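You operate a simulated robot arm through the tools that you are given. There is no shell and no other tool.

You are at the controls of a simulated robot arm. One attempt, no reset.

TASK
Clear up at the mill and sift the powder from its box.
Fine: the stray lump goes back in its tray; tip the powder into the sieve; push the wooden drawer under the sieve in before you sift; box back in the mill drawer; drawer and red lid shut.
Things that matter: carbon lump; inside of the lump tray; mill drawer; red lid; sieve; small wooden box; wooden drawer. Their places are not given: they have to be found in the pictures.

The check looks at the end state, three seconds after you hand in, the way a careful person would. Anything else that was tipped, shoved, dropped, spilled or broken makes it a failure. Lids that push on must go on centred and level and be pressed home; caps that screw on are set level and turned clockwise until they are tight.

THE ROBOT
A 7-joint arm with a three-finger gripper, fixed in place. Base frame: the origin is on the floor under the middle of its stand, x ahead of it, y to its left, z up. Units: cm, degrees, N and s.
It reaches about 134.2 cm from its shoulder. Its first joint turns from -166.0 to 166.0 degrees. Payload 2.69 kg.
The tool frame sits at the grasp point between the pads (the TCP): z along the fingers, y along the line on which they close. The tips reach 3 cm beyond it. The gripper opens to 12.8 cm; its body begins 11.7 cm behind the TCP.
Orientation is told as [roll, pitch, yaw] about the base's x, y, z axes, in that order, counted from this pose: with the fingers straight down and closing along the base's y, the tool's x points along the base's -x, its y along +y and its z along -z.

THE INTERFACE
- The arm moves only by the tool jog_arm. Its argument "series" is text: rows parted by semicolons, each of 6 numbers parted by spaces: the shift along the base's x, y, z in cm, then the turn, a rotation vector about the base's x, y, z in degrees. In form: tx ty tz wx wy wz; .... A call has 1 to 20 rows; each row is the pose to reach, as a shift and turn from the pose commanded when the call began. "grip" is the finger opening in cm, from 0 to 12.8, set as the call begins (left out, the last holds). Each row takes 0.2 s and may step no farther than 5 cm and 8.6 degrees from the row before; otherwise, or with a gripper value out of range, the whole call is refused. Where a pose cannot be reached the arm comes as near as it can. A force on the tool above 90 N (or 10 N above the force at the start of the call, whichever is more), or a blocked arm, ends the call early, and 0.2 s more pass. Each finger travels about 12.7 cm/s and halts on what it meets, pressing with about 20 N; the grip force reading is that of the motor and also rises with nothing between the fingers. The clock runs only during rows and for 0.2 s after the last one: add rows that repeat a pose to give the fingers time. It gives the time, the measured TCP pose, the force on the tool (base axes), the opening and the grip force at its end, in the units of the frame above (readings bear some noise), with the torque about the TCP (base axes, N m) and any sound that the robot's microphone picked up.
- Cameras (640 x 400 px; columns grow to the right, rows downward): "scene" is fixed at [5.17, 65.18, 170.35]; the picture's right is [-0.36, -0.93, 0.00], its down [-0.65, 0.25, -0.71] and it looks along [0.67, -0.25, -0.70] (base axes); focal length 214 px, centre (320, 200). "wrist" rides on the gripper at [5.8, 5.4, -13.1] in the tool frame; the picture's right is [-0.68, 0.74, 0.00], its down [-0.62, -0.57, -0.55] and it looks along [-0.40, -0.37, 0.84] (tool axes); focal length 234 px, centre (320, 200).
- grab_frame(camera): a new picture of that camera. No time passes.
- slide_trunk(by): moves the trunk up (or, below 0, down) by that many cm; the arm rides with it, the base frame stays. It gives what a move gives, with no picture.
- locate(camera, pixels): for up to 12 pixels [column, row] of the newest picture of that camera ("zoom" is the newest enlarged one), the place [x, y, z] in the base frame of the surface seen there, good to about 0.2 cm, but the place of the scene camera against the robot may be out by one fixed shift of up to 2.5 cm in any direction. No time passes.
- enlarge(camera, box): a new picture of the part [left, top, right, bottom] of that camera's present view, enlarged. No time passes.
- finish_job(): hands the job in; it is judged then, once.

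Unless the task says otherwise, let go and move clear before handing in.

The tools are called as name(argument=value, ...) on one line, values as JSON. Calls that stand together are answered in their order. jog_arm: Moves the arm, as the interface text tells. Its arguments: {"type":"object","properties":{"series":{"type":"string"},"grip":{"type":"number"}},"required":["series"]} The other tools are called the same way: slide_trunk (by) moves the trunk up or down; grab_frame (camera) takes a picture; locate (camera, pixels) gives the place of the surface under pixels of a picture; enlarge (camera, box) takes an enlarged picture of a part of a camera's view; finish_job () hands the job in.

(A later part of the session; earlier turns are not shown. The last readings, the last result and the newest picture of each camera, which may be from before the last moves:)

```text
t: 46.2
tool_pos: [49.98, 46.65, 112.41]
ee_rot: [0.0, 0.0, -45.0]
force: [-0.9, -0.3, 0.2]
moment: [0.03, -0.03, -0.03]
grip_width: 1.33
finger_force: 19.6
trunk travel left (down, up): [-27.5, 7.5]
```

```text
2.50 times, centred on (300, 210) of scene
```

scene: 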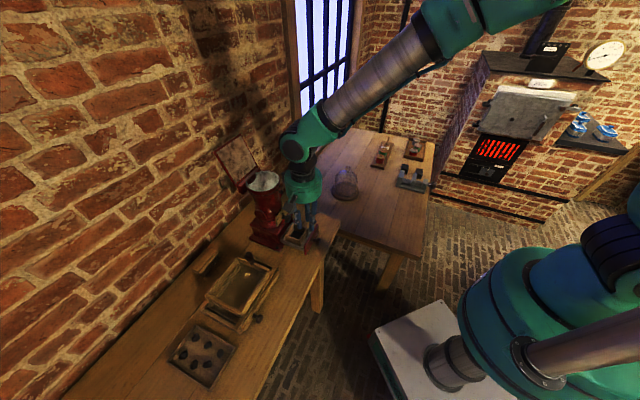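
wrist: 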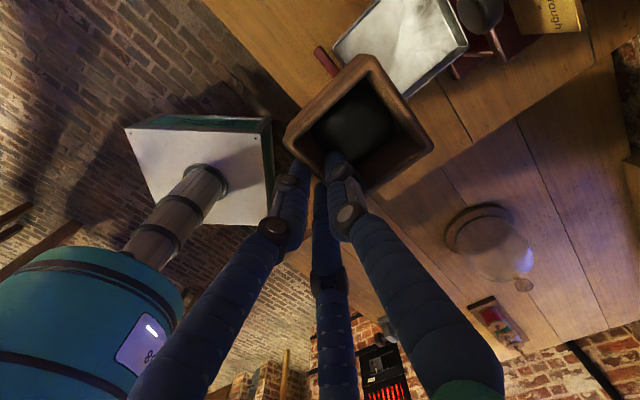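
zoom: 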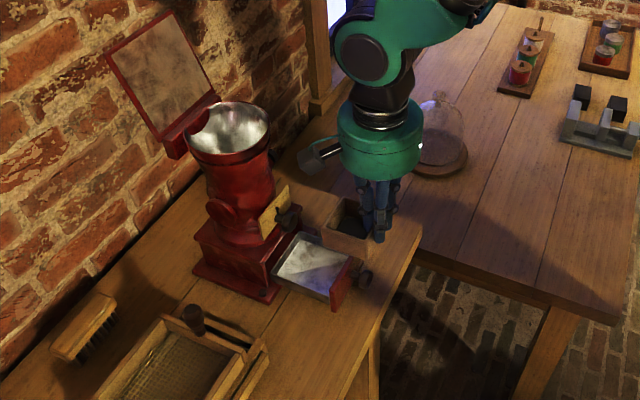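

The box is clear of the mill and held firmly. I'll carry it toward the sieve, turning it to yaw +45 on the way, staying at z≈113.

jog_arm(series="-1.6 3 0.5 0 0 7.5; -3.2 6 1 0 0 15; -4.8 9 1 0 0 22.5; -6.4 12 1 0 0 30; -8 15.4 1 0 0 37.5; -7.2 18.4 1 0 0 45; -6.3 21.6 1 0 0 52.5; -5.4 24.8 1 0 0 60; -4.4 28 1 0 0 67.5; -3.5 31.2 1 0 0 75; -3.5 31.2 1 0 0 82.5; -3.5 31.2 1 0 0 90; -3.5 31.2 1 0 0 90")

grab_frame(camera="wrist")

grab_frame(camera="scene")

enlarge(camera="scene", box=[170, 180, 330, 340])

```text
t: 49.0
tool_pos: [46.84, 78.01, 113.33]
ee_rot: [0.0, 0.0, 45.1]
force: [-0.1, 0.2, -0.9]
moment: [-0.04, -0.01, 0.05]
grip_width: 1.29
finger_force: 20.3
trunk travel left (down, up): [-27.5, 7.5]
```

```text
taken
```

wrist: 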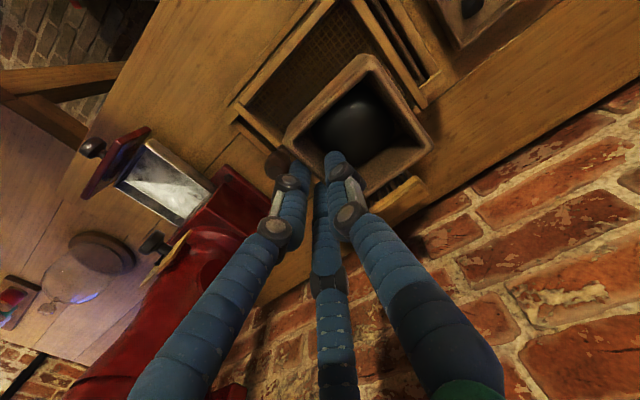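

```text
taken
```

scene: 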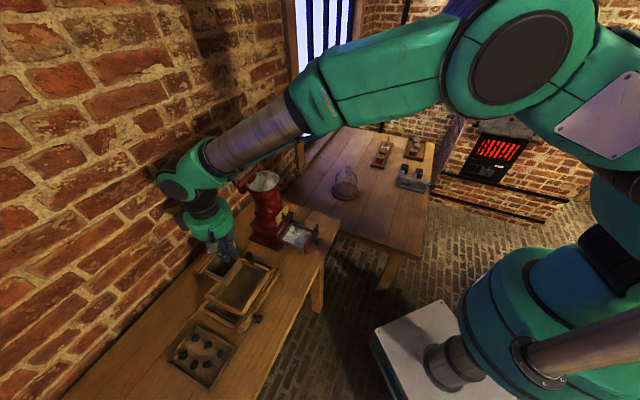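

```text
2.50 times, centred on (250, 260) of scene
```

zoom: 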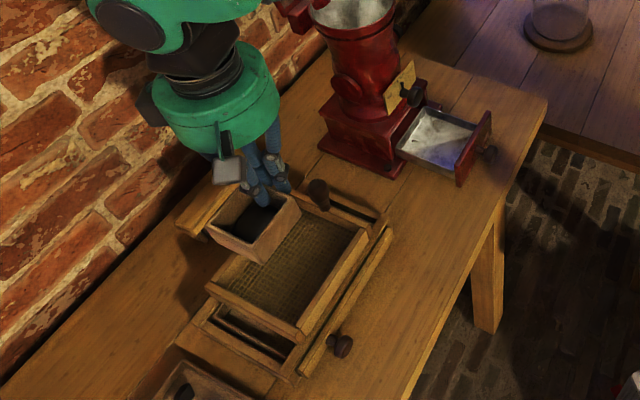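

The box is held upright above the sieve. The forearm hides the red lid from the scene camera, so I'll check how high the forearm is over it and where the box sits over the sieve.

locate(camera="scene", pixels=[[260, 140], [300, 115], [330, 90], [400, 70], [520, 60], [230, 150], [190, 180], [240, 160], [243, 178], [264, 182], [230, 165], [205, 205]])

locate(camera="wrist", pixels=[[290, 135], [365, 65], [430, 140], [345, 190], [360, 130], [330, 50], [270, 80], [400, 50], [240, 105], [280, 160], [415, 190], [180, 190]])

```text
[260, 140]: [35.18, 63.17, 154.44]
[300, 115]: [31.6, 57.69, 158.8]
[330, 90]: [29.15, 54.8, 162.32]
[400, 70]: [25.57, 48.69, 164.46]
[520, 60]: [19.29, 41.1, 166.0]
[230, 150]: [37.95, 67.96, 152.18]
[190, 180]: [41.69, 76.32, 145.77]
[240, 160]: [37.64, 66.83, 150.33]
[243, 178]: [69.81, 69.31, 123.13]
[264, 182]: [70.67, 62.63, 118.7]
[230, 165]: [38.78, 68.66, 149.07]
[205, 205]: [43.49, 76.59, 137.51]
```

```text
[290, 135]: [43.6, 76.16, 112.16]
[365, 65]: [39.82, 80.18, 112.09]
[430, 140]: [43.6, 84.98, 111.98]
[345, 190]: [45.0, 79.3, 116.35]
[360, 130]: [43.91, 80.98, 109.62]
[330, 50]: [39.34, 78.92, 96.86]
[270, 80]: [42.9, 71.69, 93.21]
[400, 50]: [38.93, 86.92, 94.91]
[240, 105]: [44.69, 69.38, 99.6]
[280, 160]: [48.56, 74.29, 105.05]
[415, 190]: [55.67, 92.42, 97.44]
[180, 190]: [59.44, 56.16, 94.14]
```

The forearm is high (z≈150) and the box is centred over the sieve. I'll start tilting about the axis (0.707,-0.707,0) so the mouth turns toward the robot, going to 48° first while lowering slightly.

jog_arm(series="0 0 -0.6 5.66 -5.66 0; 0 0 -1.2 11.3 -11.3 0; 0 0 -1.8 17 -17 0; 0 0 -2.4 22.6 -22.6 0; 0 0 -3 28.3 -28.3 0; 0 0 -3.6 33.9 -33.9 0; 0 0 -3.6 33.9 -33.9 0")

grab_frame(camera="wrist")

grab_frame(camera="scene")

```text
t: 50.6
tool_pos: [46.69, 77.98, 110.04]
ee_rot: [0.2, -48.1, 45.1]
force: [-0.8, -1.9, -2.4]
moment: [0.21, -0.22, 0.07]
grip_width: 1.35
finger_force: 20.0
trunk travel left (down, up): [-27.5, 7.5]
```

```text
taken
```

wrist: 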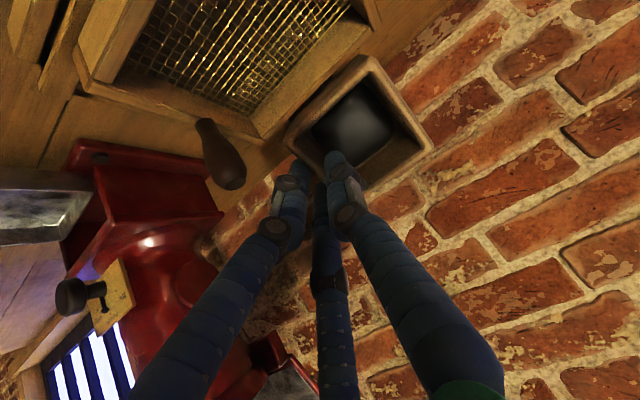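

```text
taken
```

scene: 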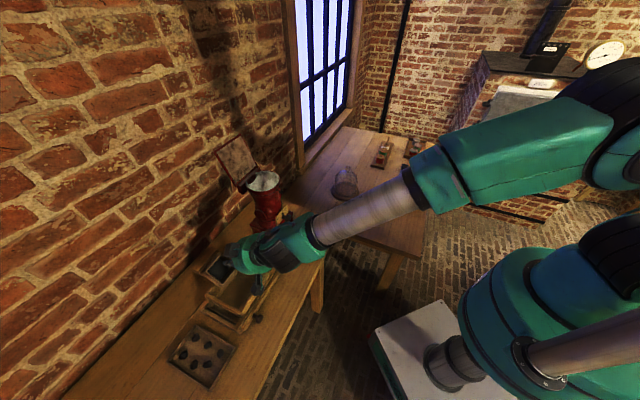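

The tilt works and the wrist view shows the box mouth still level with the fingers; powder is inside. I'll zoom in to confirm nothing touches.

enlarge(camera="scene", box=[180, 220, 290, 340])

enlarge(camera="wrist", box=[120, 0, 460, 220])

```text
3.33 times, centred on (235, 280) of scene
```

zoom: 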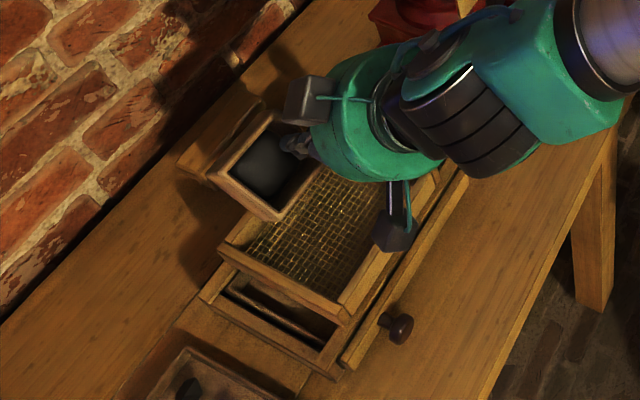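

```text
1.82 times, centred on (290, 110) of wrist
```

zoom: 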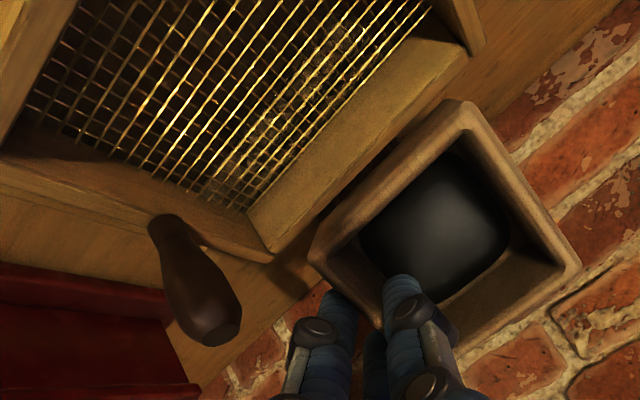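

The hand carries two housings on stalks. I'll measure both, to be sure they clear the sieve and knob in the further tilt.

locate(camera="scene", pixels=[[229, 250], [235, 247], [257, 289], [262, 289], [255, 293], [258, 282], [237, 260], [250, 270], [216, 256], [222, 285], [226, 270], [255, 250]])

```text
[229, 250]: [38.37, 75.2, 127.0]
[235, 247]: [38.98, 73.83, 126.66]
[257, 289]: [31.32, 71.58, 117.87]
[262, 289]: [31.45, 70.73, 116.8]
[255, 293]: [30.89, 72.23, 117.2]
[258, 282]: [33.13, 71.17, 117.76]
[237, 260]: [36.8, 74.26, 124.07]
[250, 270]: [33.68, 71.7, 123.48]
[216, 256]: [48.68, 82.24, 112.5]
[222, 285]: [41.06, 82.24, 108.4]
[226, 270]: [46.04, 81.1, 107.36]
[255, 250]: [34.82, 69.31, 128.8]
```

The lower housing is the wrist camera and the other goes up with more tilt, so both stay clear. I'll continue tilting to 96°.

jog_arm(series="0 0 0 5.66 -5.66 0; 0 0 0 11.3 -11.3 0; 0 0 0 17 -17 0; 0 0 0 22.6 -22.6 0; 0 0 0 28.3 -28.3 0; 0 0 0 33.9 -33.9 0; 0 0 0 33.9 -33.9 0")

grab_frame(camera="wrist")

enlarge(camera="scene", box=[180, 220, 290, 340])

```text
t: 52.2
tool_pos: [46.64, 78.03, 109.67]
ee_rot: [-179.9, -84.1, -135.1]
force: [0.0, 0.4, -1.2]
moment: [0.03, -0.03, -0.03]
grip_width: 1.31
finger_force: 19.7
trunk travel left (down, up): [-27.5, 7.5]
```

```text
taken
```

wrist: 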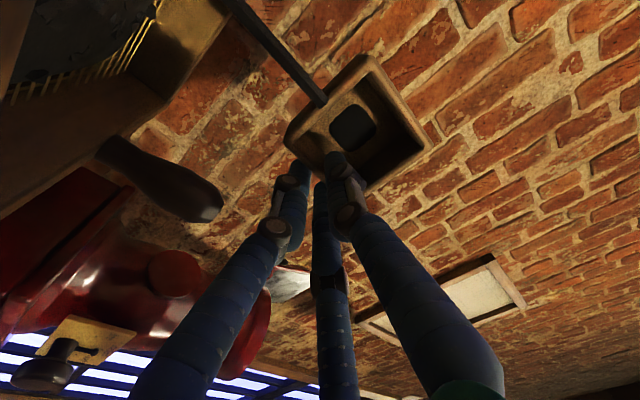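

```text
3.33 times, centred on (235, 280) of scene
```

zoom: 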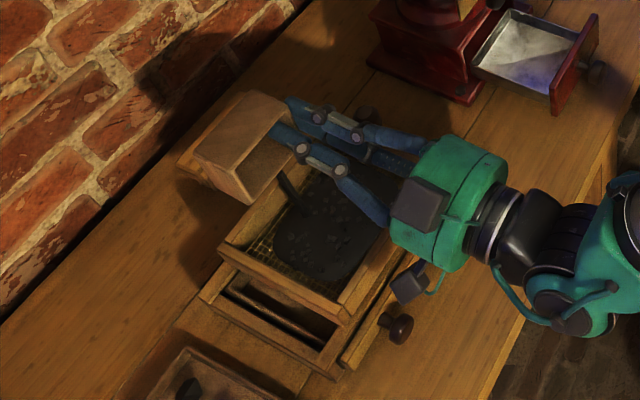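

Powder is streaming from the box onto the mesh. I'll hold for a second so it drains and then look.

jog_arm(series="0 0 0 0 0 0; 0 0 0 0 0 0; 0 0 0 0 0 0; 0 0 0 0 0 0; 0 0 0 0 0 0")

enlarge(camera="wrist", box=[220, 0, 460, 210])

enlarge(camera="scene", box=[200, 240, 280, 330])

```text
t: 53.4
tool_pos: [46.78, 77.94, 109.65]
ee_rot: [-179.8, -84.1, -135.1]
force: [0.1, -0.5, -0.4]
moment: [-0.04, 0.02, 0.03]
grip_width: 1.33
finger_force: 19.9
trunk travel left (down, up): [-27.5, 7.5]
```

```text
1.90 times, centred on (340, 105) of wrist
```

zoom: 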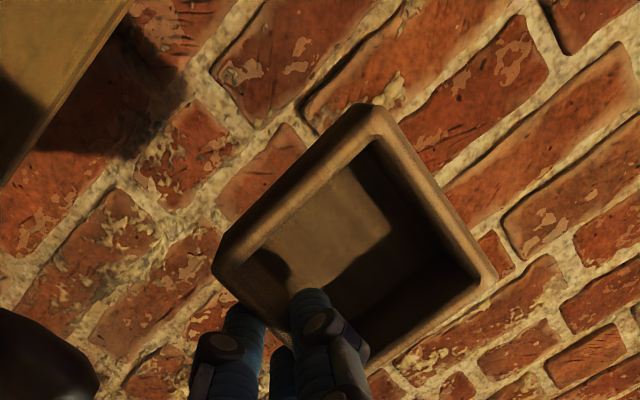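

```text
4.44 times, centred on (240, 285) of scene
```

zoom: 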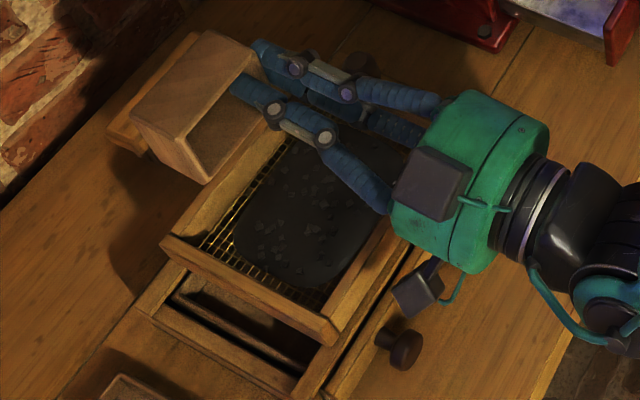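

The box is empty and the powder lies on the mesh inside the frame. I'll tilt a little further for any last grains, then turn the box upright again.

jog_arm(series="0 0 0.5 5.66 -5.66 0; 0 0 1 9.9 -9.9 0; 0 0 1 9.9 -9.9 0; 0 0 1 9.9 -9.9 0; 0 0 0.5 5.66 -5.66 0; 0 0 0 0 0 0; 0 0 0 -5.66 5.66 0; 0 0 0 -11.3 11.3 0; 0 0 0 -17 17 0; 0 0 0 -22.6 22.6 0; 0 0 0 -28.3 28.3 0; 0 0 0 -33.9 33.9 0; 0 0 0.6 -39.6 39.6 0; 0 0 1.2 -45.2 45.2 0; 0 0 1.8 -50.9 50.9 0; 0 0 2.4 -56.5 56.5 0; 0 0 3.2 -62.2 62.2 0; 0 0 4 -67.8 67.8 0; 0 0 4 -67.8 67.8 0")

grab_frame(camera="wrist")

enlarge(camera="scene", box=[190, 220, 300, 340])

```text
t: 57.4
tool_pos: [46.74, 78.07, 113.69]
ee_rot: [-0.1, 0.0, 45.2]
force: [0.7, 0.0, -0.2]
moment: [0.01, 0.01, 0.0]
grip_width: 1.33
finger_force: 20.2
trunk travel left (down, up): [-27.5, 7.5]
```

```text
taken
```

wrist: 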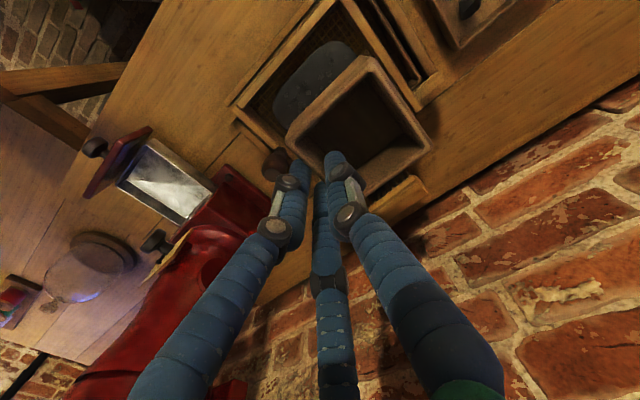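

```text
3.33 times, centred on (245, 280) of scene
```

zoom: 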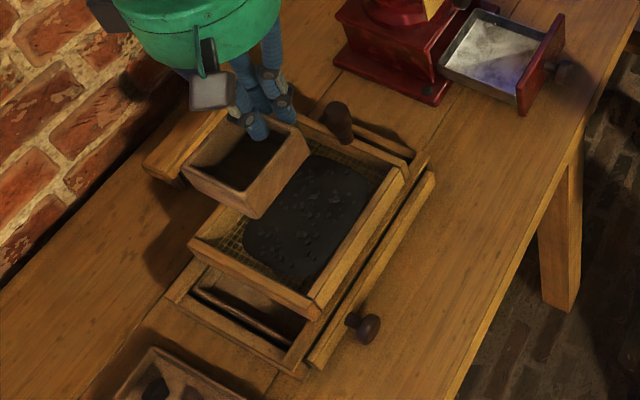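

The box is upright again and empty; powder sits in the sieve. I'll carry the box back along the same path to in front of the mill drawer.

jog_arm(series="-0.9 -3.2 0 0 0 -7.5; -1.8 -6.4 0 0 0 -15; -2.8 -9.6 0 0 0 -22.5; -3.7 -12.8 0 0 0 -30; -4.6 -15.8 0 0 0 -37.5; -3 -19 0 0 0 -45; -1.4 -22 -0.3 0 0 -52.5; 0.2 -25 -0.6 0 0 -60; 1.8 -28.2 -1 0 0 -67.5; 3.2 -31.4 -1.3 0 0 -75; 3.2 -31.4 -1.3 0 0 -82.5; 3.2 -31.4 -1.3 0 0 -90; 3.2 -31.4 -1.3 0 0 -90")

grab_frame(camera="wrist")

enlarge(camera="scene", box=[220, 130, 380, 290])

```text
t: 60.2
tool_pos: [50.01, 46.7, 112.41]
ee_rot: [0.0, 0.0, -45.0]
force: [-0.1, 0.8, -0.1]
moment: [0.01, 0.02, 0.02]
grip_width: 1.31
finger_force: 20.5
trunk travel left (down, up): [-27.5, 7.5]
```

```text
taken
```

wrist: 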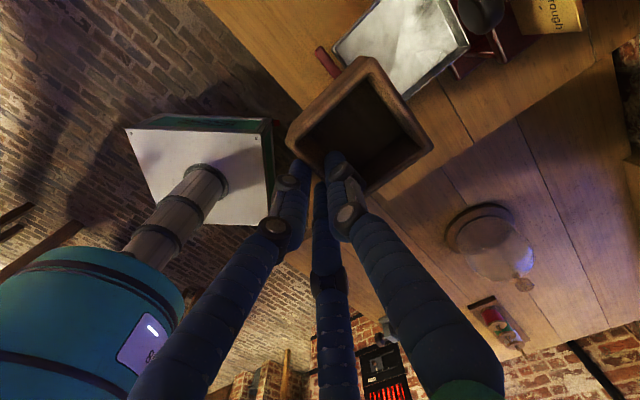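

```text
2.50 times, centred on (300, 210) of scene
```

zoom: 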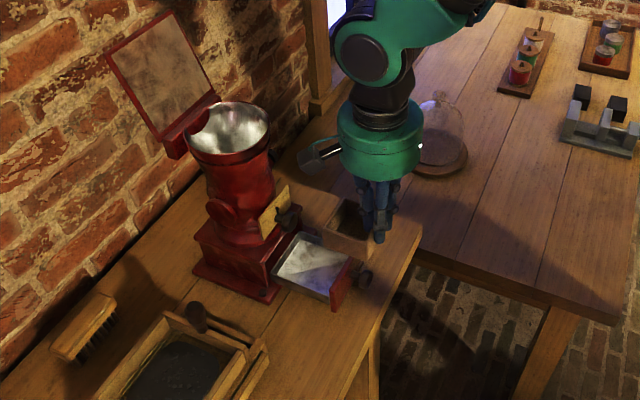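

The box sits in the grip as before. I'll follow the reverse path: forward and down past the dial knob to just above the drawer.

jog_arm(series="1.5 1.5 -2 0 0 0; 3 3 -3.5 0 0 0; 4.4 4.4 -5 0 0 0; 4.59 4.59 -6.4 0 0 0; 4.59 4.59 -7.8 0 0 0; 4.59 4.59 -9 0 0 0; 5.3 5.3 -9 0 0 0; 6 6 -9 0 0 0; 6 6 -9 0 0 0")

enlarge(camera="wrist", box=[230, 30, 450, 210])

enlarge(camera="scene", box=[250, 170, 340, 270])

```text
t: 62.2
tool_pos: [55.95, 52.66, 103.39]
ee_rot: [0.0, 0.0, -45.1]
force: [1.1, 0.6, -1.5]
moment: [-0.02, -0.01, 0.03]
grip_width: 1.32
finger_force: 19.8
trunk travel left (down, up): [-27.5, 7.5]
```

```text
2.22 times, centred on (340, 120) of wrist
```

zoom: 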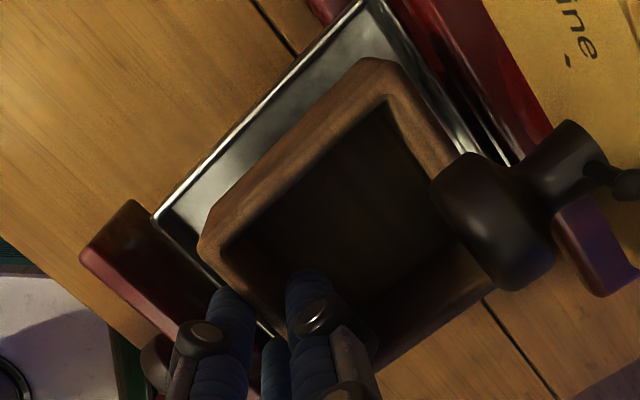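

```text
4.00 times, centred on (295, 220) of scene
```

zoom: 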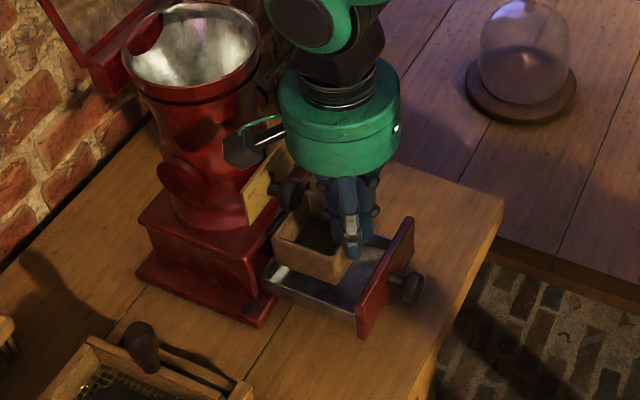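

Aligned over the drawer as before. I'll lower it to the drawer floor.

jog_arm(series="0.1 0.1 -1 0 0 0; 0.1 0.1 -2 0 0 0; 0.1 0.1 -3 0 0 0; 0.1 0.1 -3.7 0 0 0; 0.1 0.1 -4.05 0 0 0; 0.1 0.1 -4.05 0 0 0")

enlarge(camera="wrist", box=[230, 50, 450, 230])

```text
t: 63.6
tool_pos: [56.12, 52.77, 99.57]
ee_rot: [0.1, -0.1, -45.0]
force: [-1.5, 3.0, 22.6]
moment: [0.13, -0.1, 0.0]
grip_width: 1.31
finger_force: 19.4
trunk travel left (down, up): [-27.5, 7.5]
```

```text
2.22 times, centred on (340, 140) of wrist
```

zoom: 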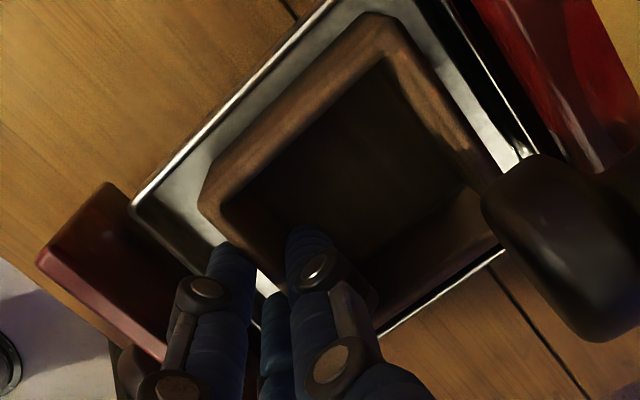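

The box touches the drawer floor (22 N up). I'll ease off 0.2 cm and open the fingers to 4.4 cm.

jog_arm(series="0 0 0.25 0 0 0; 0 0 0.25 0 0 0; 0 0 0.25 0 0 0; 0 0 0.25 0 0 0", grip=4.4)

enlarge(camera="wrist", box=[230, 50, 450, 230])

```text
t: 64.6
tool_pos: [56.03, 52.59, 99.43]
ee_rot: [0.0, 0.0, -45.0]
force: [-0.6, -0.4, -0.3]
moment: [-0.02, -0.01, -0.01]
grip_width: 4.4
finger_force: 0.1
trunk travel left (down, up): [-27.5, 7.5]
```

```text
2.22 times, centred on (340, 140) of wrist
```

zoom: 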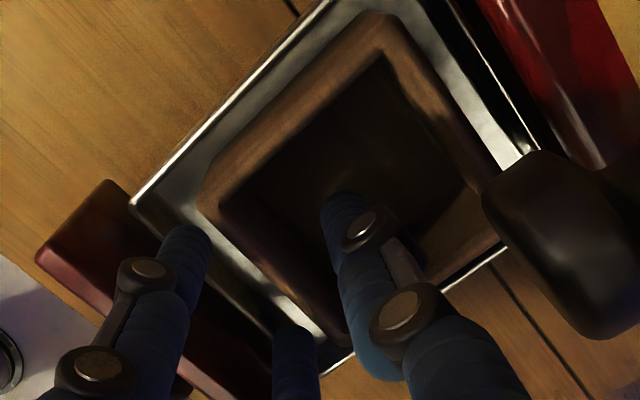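

The box is released and sits in the drawer. I'll lift straight up and check.

jog_arm(series="0 0 1 0 0 0; 0 0 2.5 0 0 0; 0 0 4.5 0 0 0; 0 0 7 0 0 0; 0 0 10 0 0 0; 0 0 13 0 0 0; -1 -1 16 0 0 0; -1 -1 16 0 0 0")

enlarge(camera="wrist", box=[230, 30, 430, 190])

enlarge(camera="scene", box=[220, 140, 340, 270])

```text
t: 66.4
tool_pos: [55.29, 51.79, 115.54]
ee_rot: [0.0, 0.0, -45.0]
force: [0.0, -0.3, 1.4]
moment: [0.01, -0.05, 0.0]
grip_width: 4.4
finger_force: 0.0
trunk travel left (down, up): [-27.5, 7.5]
```

```text
2.50 times, centred on (330, 110) of wrist
```

zoom: 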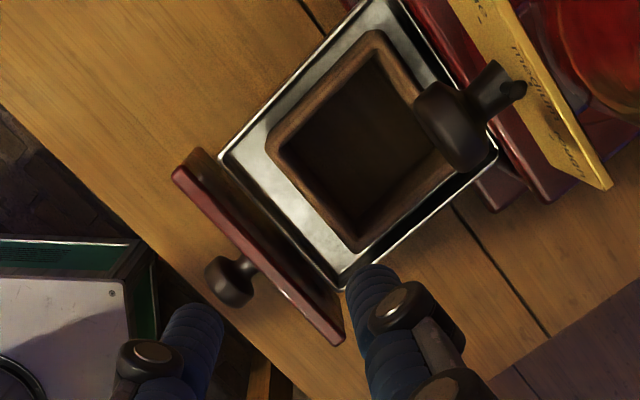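

```text
3.08 times, centred on (280, 205) of scene
```

zoom: 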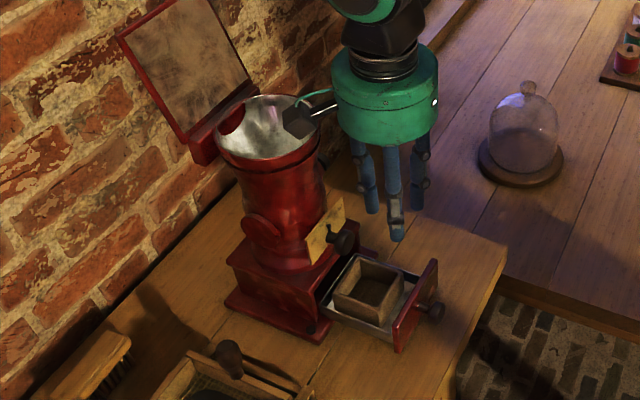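

The box sits level in the mill drawer. Next I'll shut that drawer by pushing its knob with closed fingers, tilted so the hand stays clear of the dial. First I'll measure the knob and panel.

grab_frame(camera="wrist")

locate(camera="wrist", pixels=[[290, 142], [294, 148], [298, 145], [288, 136], [302, 135], [275, 98], [336, 166], [305, 130], [383, 90], [400, 85], [395, 120], [370, 40]])

```text
taken
```

wrist: 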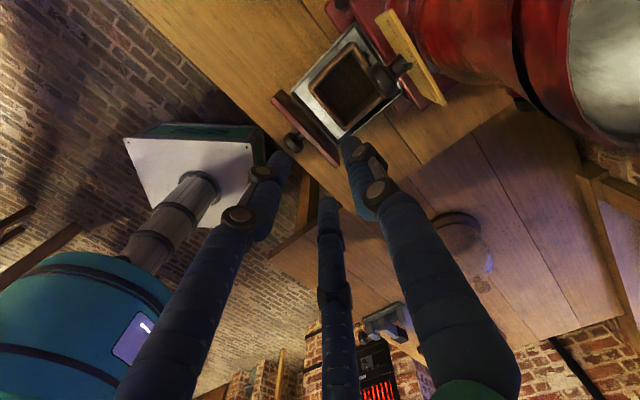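

```text
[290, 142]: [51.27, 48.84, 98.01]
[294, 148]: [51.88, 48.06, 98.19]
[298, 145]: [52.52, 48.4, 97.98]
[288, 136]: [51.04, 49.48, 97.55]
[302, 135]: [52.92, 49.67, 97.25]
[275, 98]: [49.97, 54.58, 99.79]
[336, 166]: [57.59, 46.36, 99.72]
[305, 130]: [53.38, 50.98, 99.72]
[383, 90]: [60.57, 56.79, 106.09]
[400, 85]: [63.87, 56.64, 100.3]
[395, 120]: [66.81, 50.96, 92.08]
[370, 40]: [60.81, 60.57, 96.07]
```

Knob end at s≈70.6, centre z≈97. I'll close the fingers, tilt 30°, move back in front of the knob and descend.

jog_arm(series="-1.7 -1.6 0 5.3 -5.3 0; -3.4 -3.2 0 10.6 -10.6 0; -5 -4.7 0 15.9 -15.9 0; -6.7 -6.3 0 21.2 -21.2 0; -6.7 -6.3 -4 21.2 -21.2 0; -6.7 -6.3 -8 21.2 -21.2 0; -6.7 -6.3 -12 21.2 -21.2 0; -6.7 -6.3 -15 21.2 -21.2 0; -6.7 -6.3 -16.6 21.2 -21.2 0; -6.7 -6.3 -16.6 21.2 -21.2 0", grip=0)

grab_frame(camera="wrist")

enlarge(camera="scene", box=[240, 170, 360, 280])

```text
t: 68.6
tool_pos: [48.42, 45.37, 98.87]
ee_rot: [30.0, 0.0, -45.0]
force: [0.0, -0.4, -0.4]
moment: [0.01, 0.02, 0.01]
grip_width: 0.22
finger_force: 19.8
trunk travel left (down, up): [-27.5, 7.5]
```

```text
taken
```

wrist: 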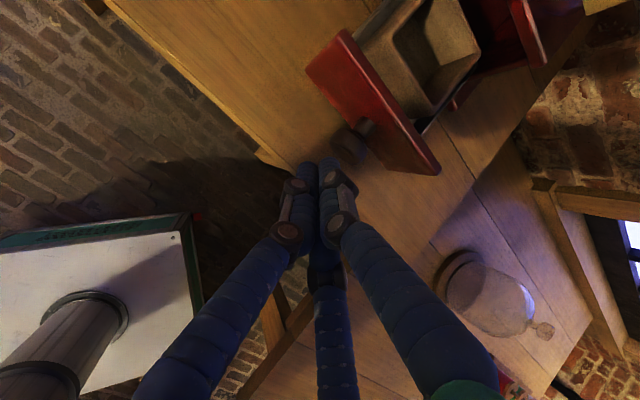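

```text
3.64 times, centred on (300, 225) of scene
```

zoom: 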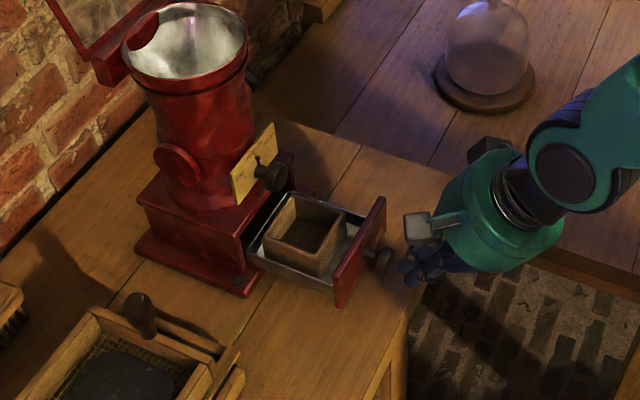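

In position in front of the knob. I'll push along (1,1) slowly.

jog_arm(series="0.5 0.5 0 0 0 0; 0.9 0.9 0 0 0 0; 1.3 1.3 0 0 0 0; 1.7 1.7 0 0 0 0; 2.1 2.1 0 0 0 0; 2.5 2.5 0 0 0 0; 2.9 2.9 0 0 0 0; 3.3 3.3 0 0 0 0; 3.7 3.7 0 0 0 0; 4.1 4.1 0 0 0 0")

grab_frame(camera="wrist")

enlarge(camera="scene", box=[240, 170, 360, 280])

```text
t: 70.8
tool_pos: [52.4, 49.49, 99.04]
ee_rot: [30.0, -0.1, -45.0]
force: [0.2, 0.5, -0.9]
moment: [-0.02, 0.0, 0.0]
grip_width: 0.24
finger_force: 19.7
trunk travel left (down, up): [-27.5, 7.5]
```

```text
taken
```

wrist: 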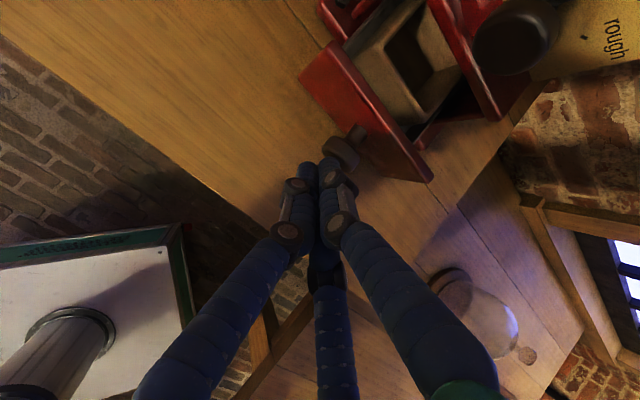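

```text
3.64 times, centred on (300, 225) of scene
```

zoom: 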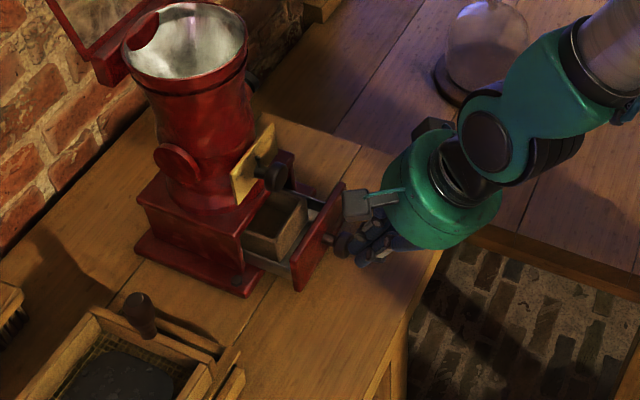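

The drawer slides in smoothly. I'll continue.

jog_arm(series="0.4 0.4 0 0 0 0; 0.8 0.8 0 0 0 0; 1.2 1.2 0 0 0 0; 1.6 1.6 0 0 0 0; 2.0 2.0 0 0 0 0; 2.4 2.4 0 0 0 0; 2.8 2.8 0 0 0 0; 3.2 3.2 0 0 0 0")

grab_frame(camera="wrist")

enlarge(camera="scene", box=[240, 170, 360, 280])

```text
t: 72.6
tool_pos: [55.63, 52.75, 98.94]
ee_rot: [29.9, 0.0, -44.9]
force: [0.4, -0.3, 0.8]
moment: [0.0, 0.04, -0.02]
grip_width: 0.23
finger_force: 20.1
trunk travel left (down, up): [-27.5, 7.5]
```

```text
taken
```

wrist: 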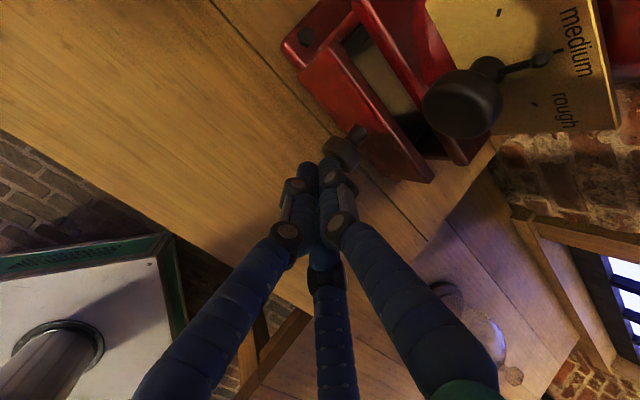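

```text
3.64 times, centred on (300, 225) of scene
```

zoom: 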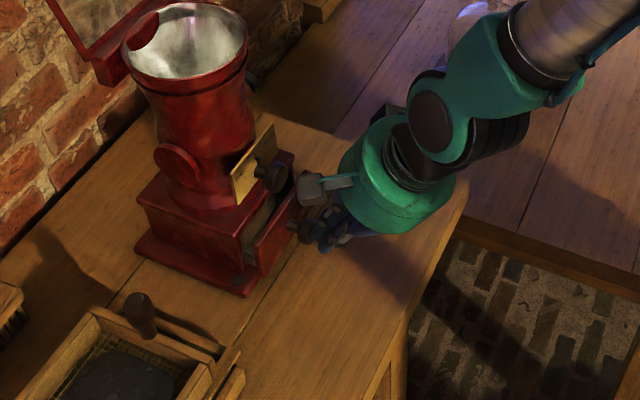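

About 2–3 cm remain. I'll continue slowly and watch the force.

jog_arm(series="0.3 0.3 0 0 0 0; 0.6 0.6 0 0 0 0; 0.9 0.9 0 0 0 0; 1.2 1.2 0 0 0 0")

enlarge(camera="wrist", box=[240, 0, 500, 200])

```text
t: 73.6
tool_pos: [56.58, 53.88, 98.94]
ee_rot: [29.9, 0.0, -44.8]
force: [-8.9, -5.2, 1.7]
moment: [-0.01, 0.12, 0.02]
grip_width: 0.25
finger_force: 19.8
trunk travel left (down, up): [-27.5, 7.5]
```

```text
2.00 times, centred on (370, 100) of wrist
```

zoom: 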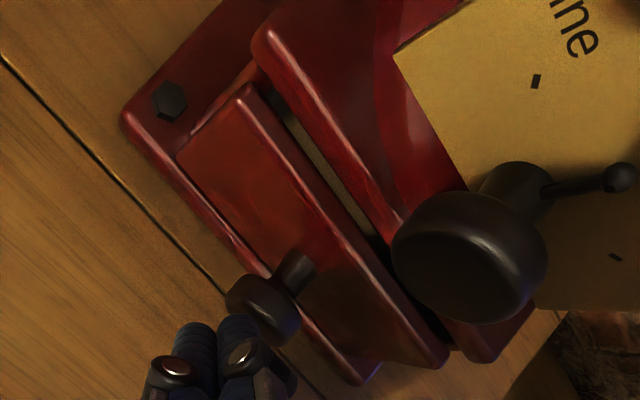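

Resistance of about 10 N appeared with a narrow gap still open. I'll look more closely before pushing on.

enlarge(camera="scene", box=[265, 205, 325, 265])

locate(camera="wrist", pixels=[[335, 48], [355, 65], [375, 90], [400, 125], [345, 28], [380, 60], [400, 85], [420, 120], [358, 65], [375, 75], [340, 148], [350, 150]])

```text
6.67 times, centred on (295, 235) of scene
```

zoom: 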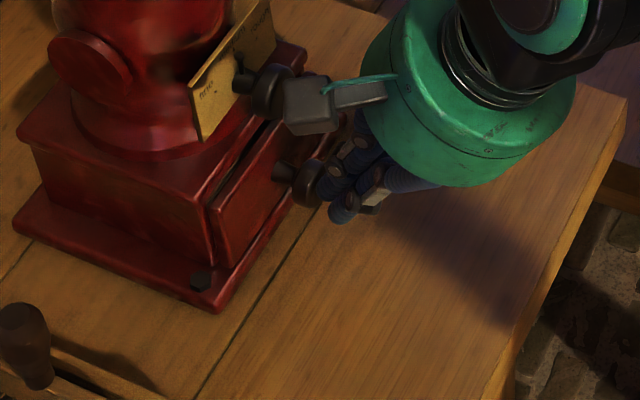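

```text
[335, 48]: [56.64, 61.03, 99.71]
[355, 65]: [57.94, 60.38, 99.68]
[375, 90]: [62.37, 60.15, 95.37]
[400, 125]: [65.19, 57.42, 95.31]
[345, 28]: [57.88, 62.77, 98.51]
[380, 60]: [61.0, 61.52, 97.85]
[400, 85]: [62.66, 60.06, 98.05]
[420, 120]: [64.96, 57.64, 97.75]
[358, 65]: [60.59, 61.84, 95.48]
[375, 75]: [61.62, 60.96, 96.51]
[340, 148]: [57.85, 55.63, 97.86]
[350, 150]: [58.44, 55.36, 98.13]
```

locate(camera="scene", pixels=[[293, 221], [290, 220], [296, 219], [287, 218], [284, 217], [292, 225], [301, 219], [295, 228], [291, 227], [293, 232]])

```text
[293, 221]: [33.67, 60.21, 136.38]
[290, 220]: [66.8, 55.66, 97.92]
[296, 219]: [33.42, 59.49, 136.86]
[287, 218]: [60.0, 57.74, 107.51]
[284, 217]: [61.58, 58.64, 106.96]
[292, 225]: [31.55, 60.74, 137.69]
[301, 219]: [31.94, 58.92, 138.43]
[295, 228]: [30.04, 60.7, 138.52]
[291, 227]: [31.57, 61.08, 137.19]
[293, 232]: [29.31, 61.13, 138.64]
```

enlarge(camera="scene", box=[265, 205, 325, 265])

locate(camera="zoom", pixels=[[310, 105], [290, 95], [310, 128], [335, 100], [268, 90], [245, 140], [275, 140], [285, 170], [330, 190], [305, 185], [215, 205], [250, 190]])

```text
6.67 times, centred on (295, 235) of scene
```

zoom: 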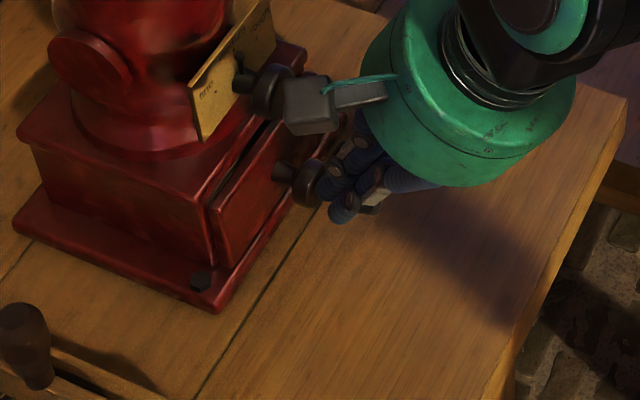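

```text
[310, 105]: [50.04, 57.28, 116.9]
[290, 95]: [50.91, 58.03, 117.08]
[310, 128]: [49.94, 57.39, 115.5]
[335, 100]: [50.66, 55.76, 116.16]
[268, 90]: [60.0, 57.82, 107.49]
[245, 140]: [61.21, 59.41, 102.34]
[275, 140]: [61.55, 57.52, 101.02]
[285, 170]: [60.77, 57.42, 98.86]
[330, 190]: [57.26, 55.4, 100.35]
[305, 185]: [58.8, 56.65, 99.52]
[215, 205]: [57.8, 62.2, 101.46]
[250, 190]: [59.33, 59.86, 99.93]
```

The camera housing is well clear of the dial. I'll push a bit more in small steps and watch whether it moves.

jog_arm(series="0.15 0.15 0 0 0 0; 0.3 0.3 0 0 0 0; 0.45 0.45 0 0 0 0")

enlarge(camera="wrist", box=[240, 0, 500, 200])

```text
t: 74.4
tool_pos: [56.82, 53.89, 99.08]
ee_rot: [29.7, 0.1, -45.0]
force: [-51.8, -43.6, 20.3]
moment: [-0.15, 0.49, 0.17]
grip_width: 0.19
finger_force: 19.9
trunk travel left (down, up): [-27.5, 7.5]
```

```text
2.00 times, centred on (370, 100) of wrist
```

zoom: 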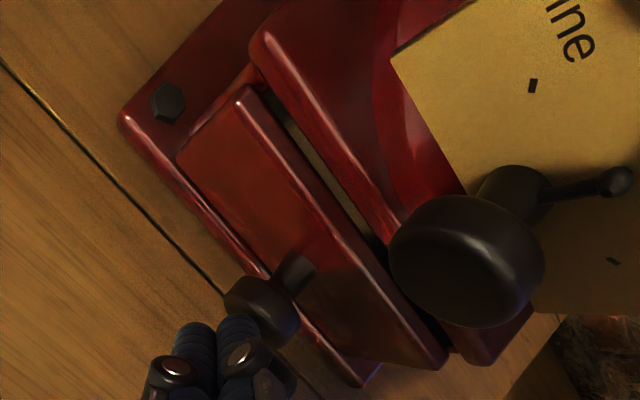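

It's blocked at 68 N with a gap still visible, so I'll back off and measure the gap to see whether the box or an end stop is holding it.

jog_arm(series="-0.5 -0.5 0 0 0 0; -1.5 -1.5 0 0 0 0; -3 -3 0 0 0 0; -5 -5 2 0 0 0; -5 -5 4 0 0 0")

grab_frame(camera="wrist")

enlarge(camera="wrist", box=[300, 0, 480, 140])

enlarge(camera="scene", box=[260, 200, 320, 260])

```text
t: 75.6
tool_pos: [52.21, 49.29, 103.02]
ee_rot: [30.0, 0.0, -45.1]
force: [0.0, -1.6, -0.6]
moment: [0.03, -0.06, 0.0]
grip_width: 0.23
finger_force: 19.6
trunk travel left (down, up): [-27.5, 7.5]
```

```text
taken
```

wrist: 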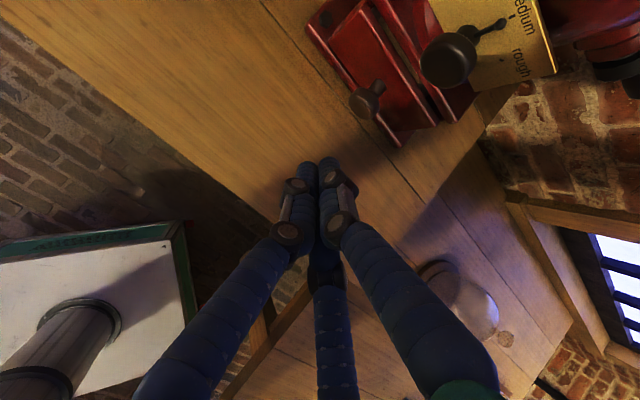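

```text
2.86 times, centred on (390, 70) of wrist
```

zoom: 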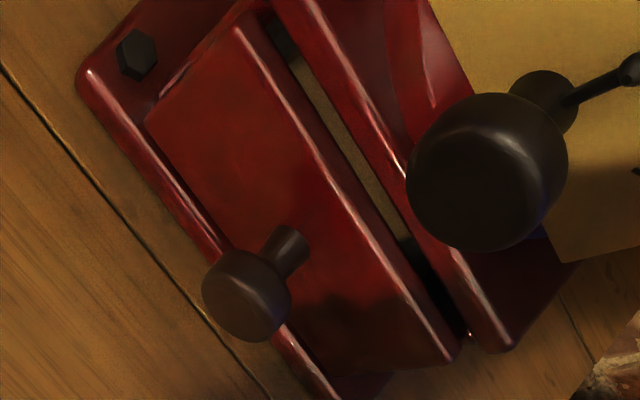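

```text
6.67 times, centred on (290, 230) of scene
```

zoom: 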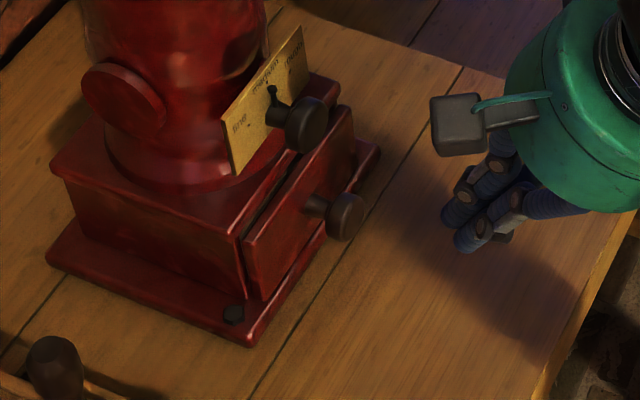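

enlarge(camera="wrist", box=[350, 0, 440, 70])

locate(camera="zoom", pixels=[[150, 200], [190, 190], [215, 180], [225, 175], [235, 170], [250, 162], [265, 155], [280, 145], [300, 130], [320, 115], [340, 100], [360, 90]])

```text
5.71 times, centred on (395, 35) of wrist
```

zoom: 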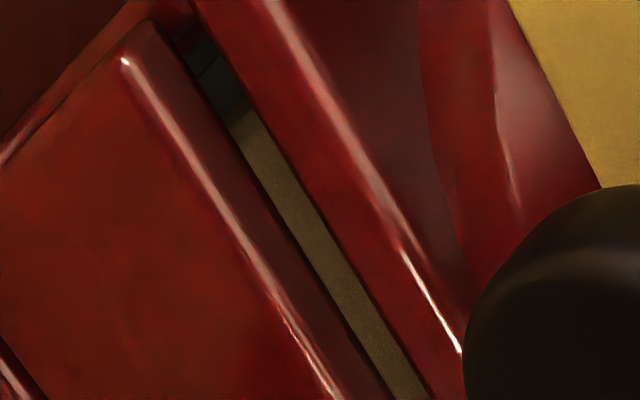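

```text
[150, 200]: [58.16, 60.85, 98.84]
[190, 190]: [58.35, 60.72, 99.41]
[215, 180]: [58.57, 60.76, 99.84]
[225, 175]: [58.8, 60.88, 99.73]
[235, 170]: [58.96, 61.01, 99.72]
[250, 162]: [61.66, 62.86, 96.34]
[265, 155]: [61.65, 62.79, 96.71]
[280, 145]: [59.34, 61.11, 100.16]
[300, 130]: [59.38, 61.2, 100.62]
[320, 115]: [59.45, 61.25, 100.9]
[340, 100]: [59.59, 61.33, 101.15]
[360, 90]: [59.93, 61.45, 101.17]
```

The gap between panel back (s≈84.8) and the mill front (s≈85.2) is only about 0.3 cm. I'll press the knob once more gently and measure the panel while pressed, to see whether this is the end stop.

jog_arm(series="0 0 -3 0 0 0; 1.5 1.5 -4 0 0 0; 3 3 -4 0 0 0; 4 4 -4 0 0 0; 4.3 4.3 -4 0 0 0; 4.5 4.5 -4 0 0 0; 4.6 4.6 -4 0 0 0")

enlarge(camera="wrist", box=[330, 0, 450, 100])

```text
t: 77.2
tool_pos: [56.63, 53.83, 98.92]
ee_rot: [29.8, 0.0, -45.1]
force: [-10.9, -17.5, 1.3]
moment: [-0.23, 0.11, -0.11]
grip_width: 0.22
finger_force: 19.8
trunk travel left (down, up): [-27.5, 7.5]
```

```text
4.00 times, centred on (390, 50) of wrist
```

zoom: 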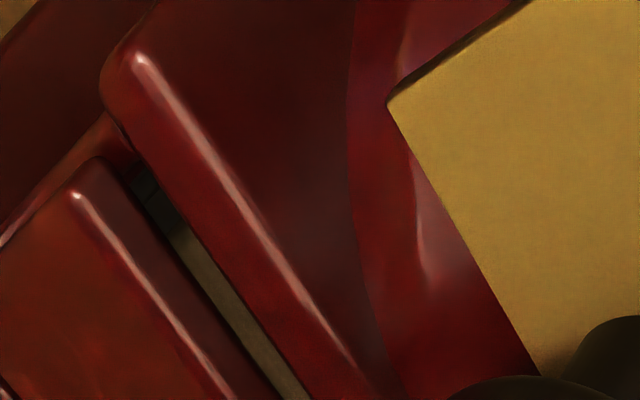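

locate(camera="zoom", pixels=[[130, 285], [150, 275], [170, 265], [180, 260], [190, 255], [200, 250], [215, 245], [225, 240], [235, 235], [250, 225], [265, 215], [180, 230]])

```text
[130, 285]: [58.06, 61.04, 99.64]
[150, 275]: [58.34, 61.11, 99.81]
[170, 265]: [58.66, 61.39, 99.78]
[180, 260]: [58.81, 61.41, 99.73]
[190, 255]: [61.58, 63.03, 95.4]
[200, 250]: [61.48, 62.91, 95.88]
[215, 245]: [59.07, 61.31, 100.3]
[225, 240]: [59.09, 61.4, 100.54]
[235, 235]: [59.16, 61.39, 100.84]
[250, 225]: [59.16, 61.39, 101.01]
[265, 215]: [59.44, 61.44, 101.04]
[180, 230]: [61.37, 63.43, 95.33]
```

Under 20 N the panel's back is at s≈85.0 against the mill front at 85.1: the mill drawer is shut. I'll back off, straighten up, and move above the sieve handle to look.

jog_arm(series="-1 -1 0 0 0 0; -3 -3 0.5 0 0 0; -5 -5 3 0 0 0; -6 -6 7 0 0 0; -6 -6 11 -5.3 5.3 0; -6 -6 15 -10.6 10.6 0; -6 -4 18 -15.9 15.9 0; -6.5 0 20 -21.2 21.2 0; -7 4 20 -21.2 21.2 0; -7 8 20 -21.2 21.2 0; -7 12 20 -21.2 21.2 0; -7 16 20 -21.2 21.2 0; -7 20 20 -21.2 21.2 0; -7 20 20 -21.2 21.2 0", grip=5)

grab_frame(camera="wrist")

grab_frame(camera="scene")

```text
t: 80.2
tool_pos: [49.82, 73.81, 118.98]
ee_rot: [0.1, 0.1, -45.0]
force: [0.1, 0.2, -0.4]
moment: [-0.06, 0.02, 0.01]
grip_width: 5.01
finger_force: 0.1
out of reach, approached as far as the arm can: row 5
trunk travel left (down, up): [-27.5, 7.5]
```

```text
taken
```

wrist: 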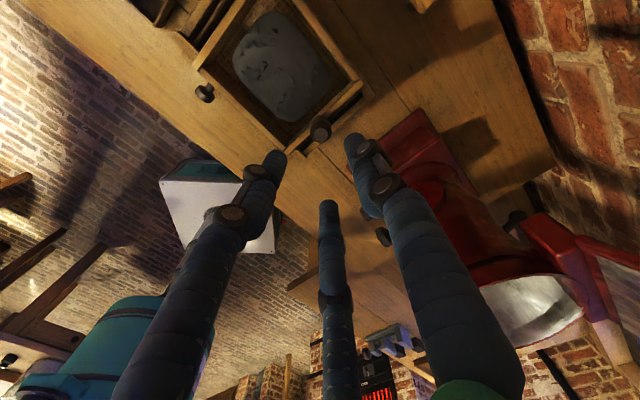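

```text
taken
```

scene: 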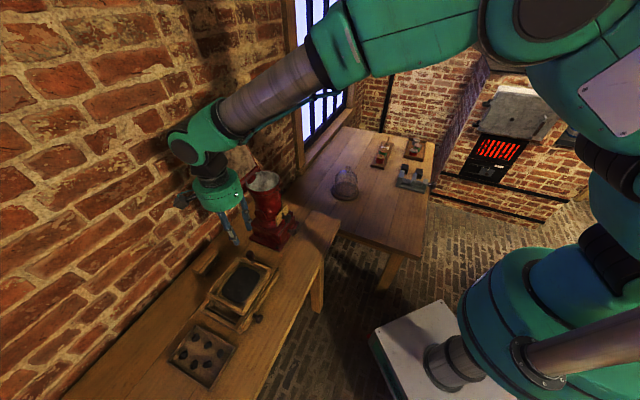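

The sieve handle is at about (321,130) in the wrist view, directly below the tool. I'll enlarge and measure it.

enlarge(camera="wrist", box=[180, 0, 400, 160])

locate(camera="zoom", pixels=[[408, 378], [385, 380], [430, 370], [400, 365], [410, 395], [55, 200], [325, 340], [510, 260], [310, 360], [340, 310], [420, 310], [250, 200]])

enlarge(camera="scene", box=[190, 240, 290, 340])

```text
2.50 times, centred on (290, 80) of wrist
```

zoom: 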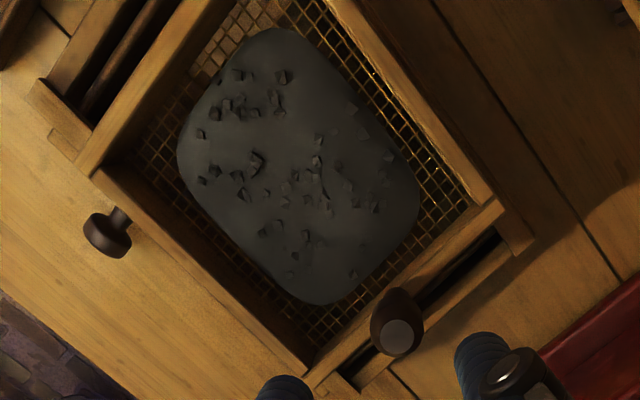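

```text
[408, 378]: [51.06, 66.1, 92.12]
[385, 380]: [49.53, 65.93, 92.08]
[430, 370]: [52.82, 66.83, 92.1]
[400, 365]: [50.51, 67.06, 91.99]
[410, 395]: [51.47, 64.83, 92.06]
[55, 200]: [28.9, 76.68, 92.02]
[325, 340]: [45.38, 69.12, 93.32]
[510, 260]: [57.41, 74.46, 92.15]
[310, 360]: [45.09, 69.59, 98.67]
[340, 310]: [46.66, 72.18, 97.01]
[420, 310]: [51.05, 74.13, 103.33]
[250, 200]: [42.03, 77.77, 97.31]
```

```text
4.00 times, centred on (240, 290) of scene
```

zoom: 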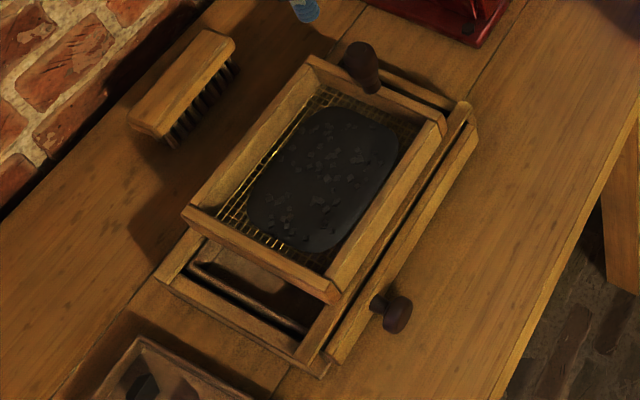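

locate(camera="wrist", pixels=[[321, 135], [318, 128], [312, 128], [331, 128], [321, 140], [321, 118], [316, 135], [326, 135]])

enlarge(camera="wrist", box=[290, 100, 350, 150])

```text
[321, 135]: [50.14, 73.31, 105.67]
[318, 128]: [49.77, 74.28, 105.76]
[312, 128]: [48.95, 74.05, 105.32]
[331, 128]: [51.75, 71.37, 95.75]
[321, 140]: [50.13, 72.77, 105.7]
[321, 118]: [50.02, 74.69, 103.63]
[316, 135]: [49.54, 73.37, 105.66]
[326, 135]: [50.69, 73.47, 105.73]
```

```text
8.00 times, centred on (320, 125) of wrist
```

zoom: 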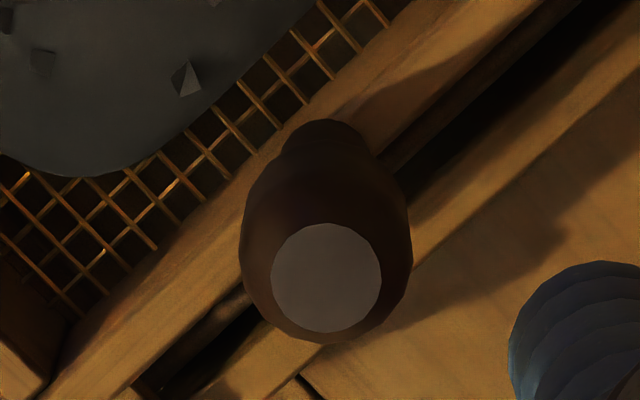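

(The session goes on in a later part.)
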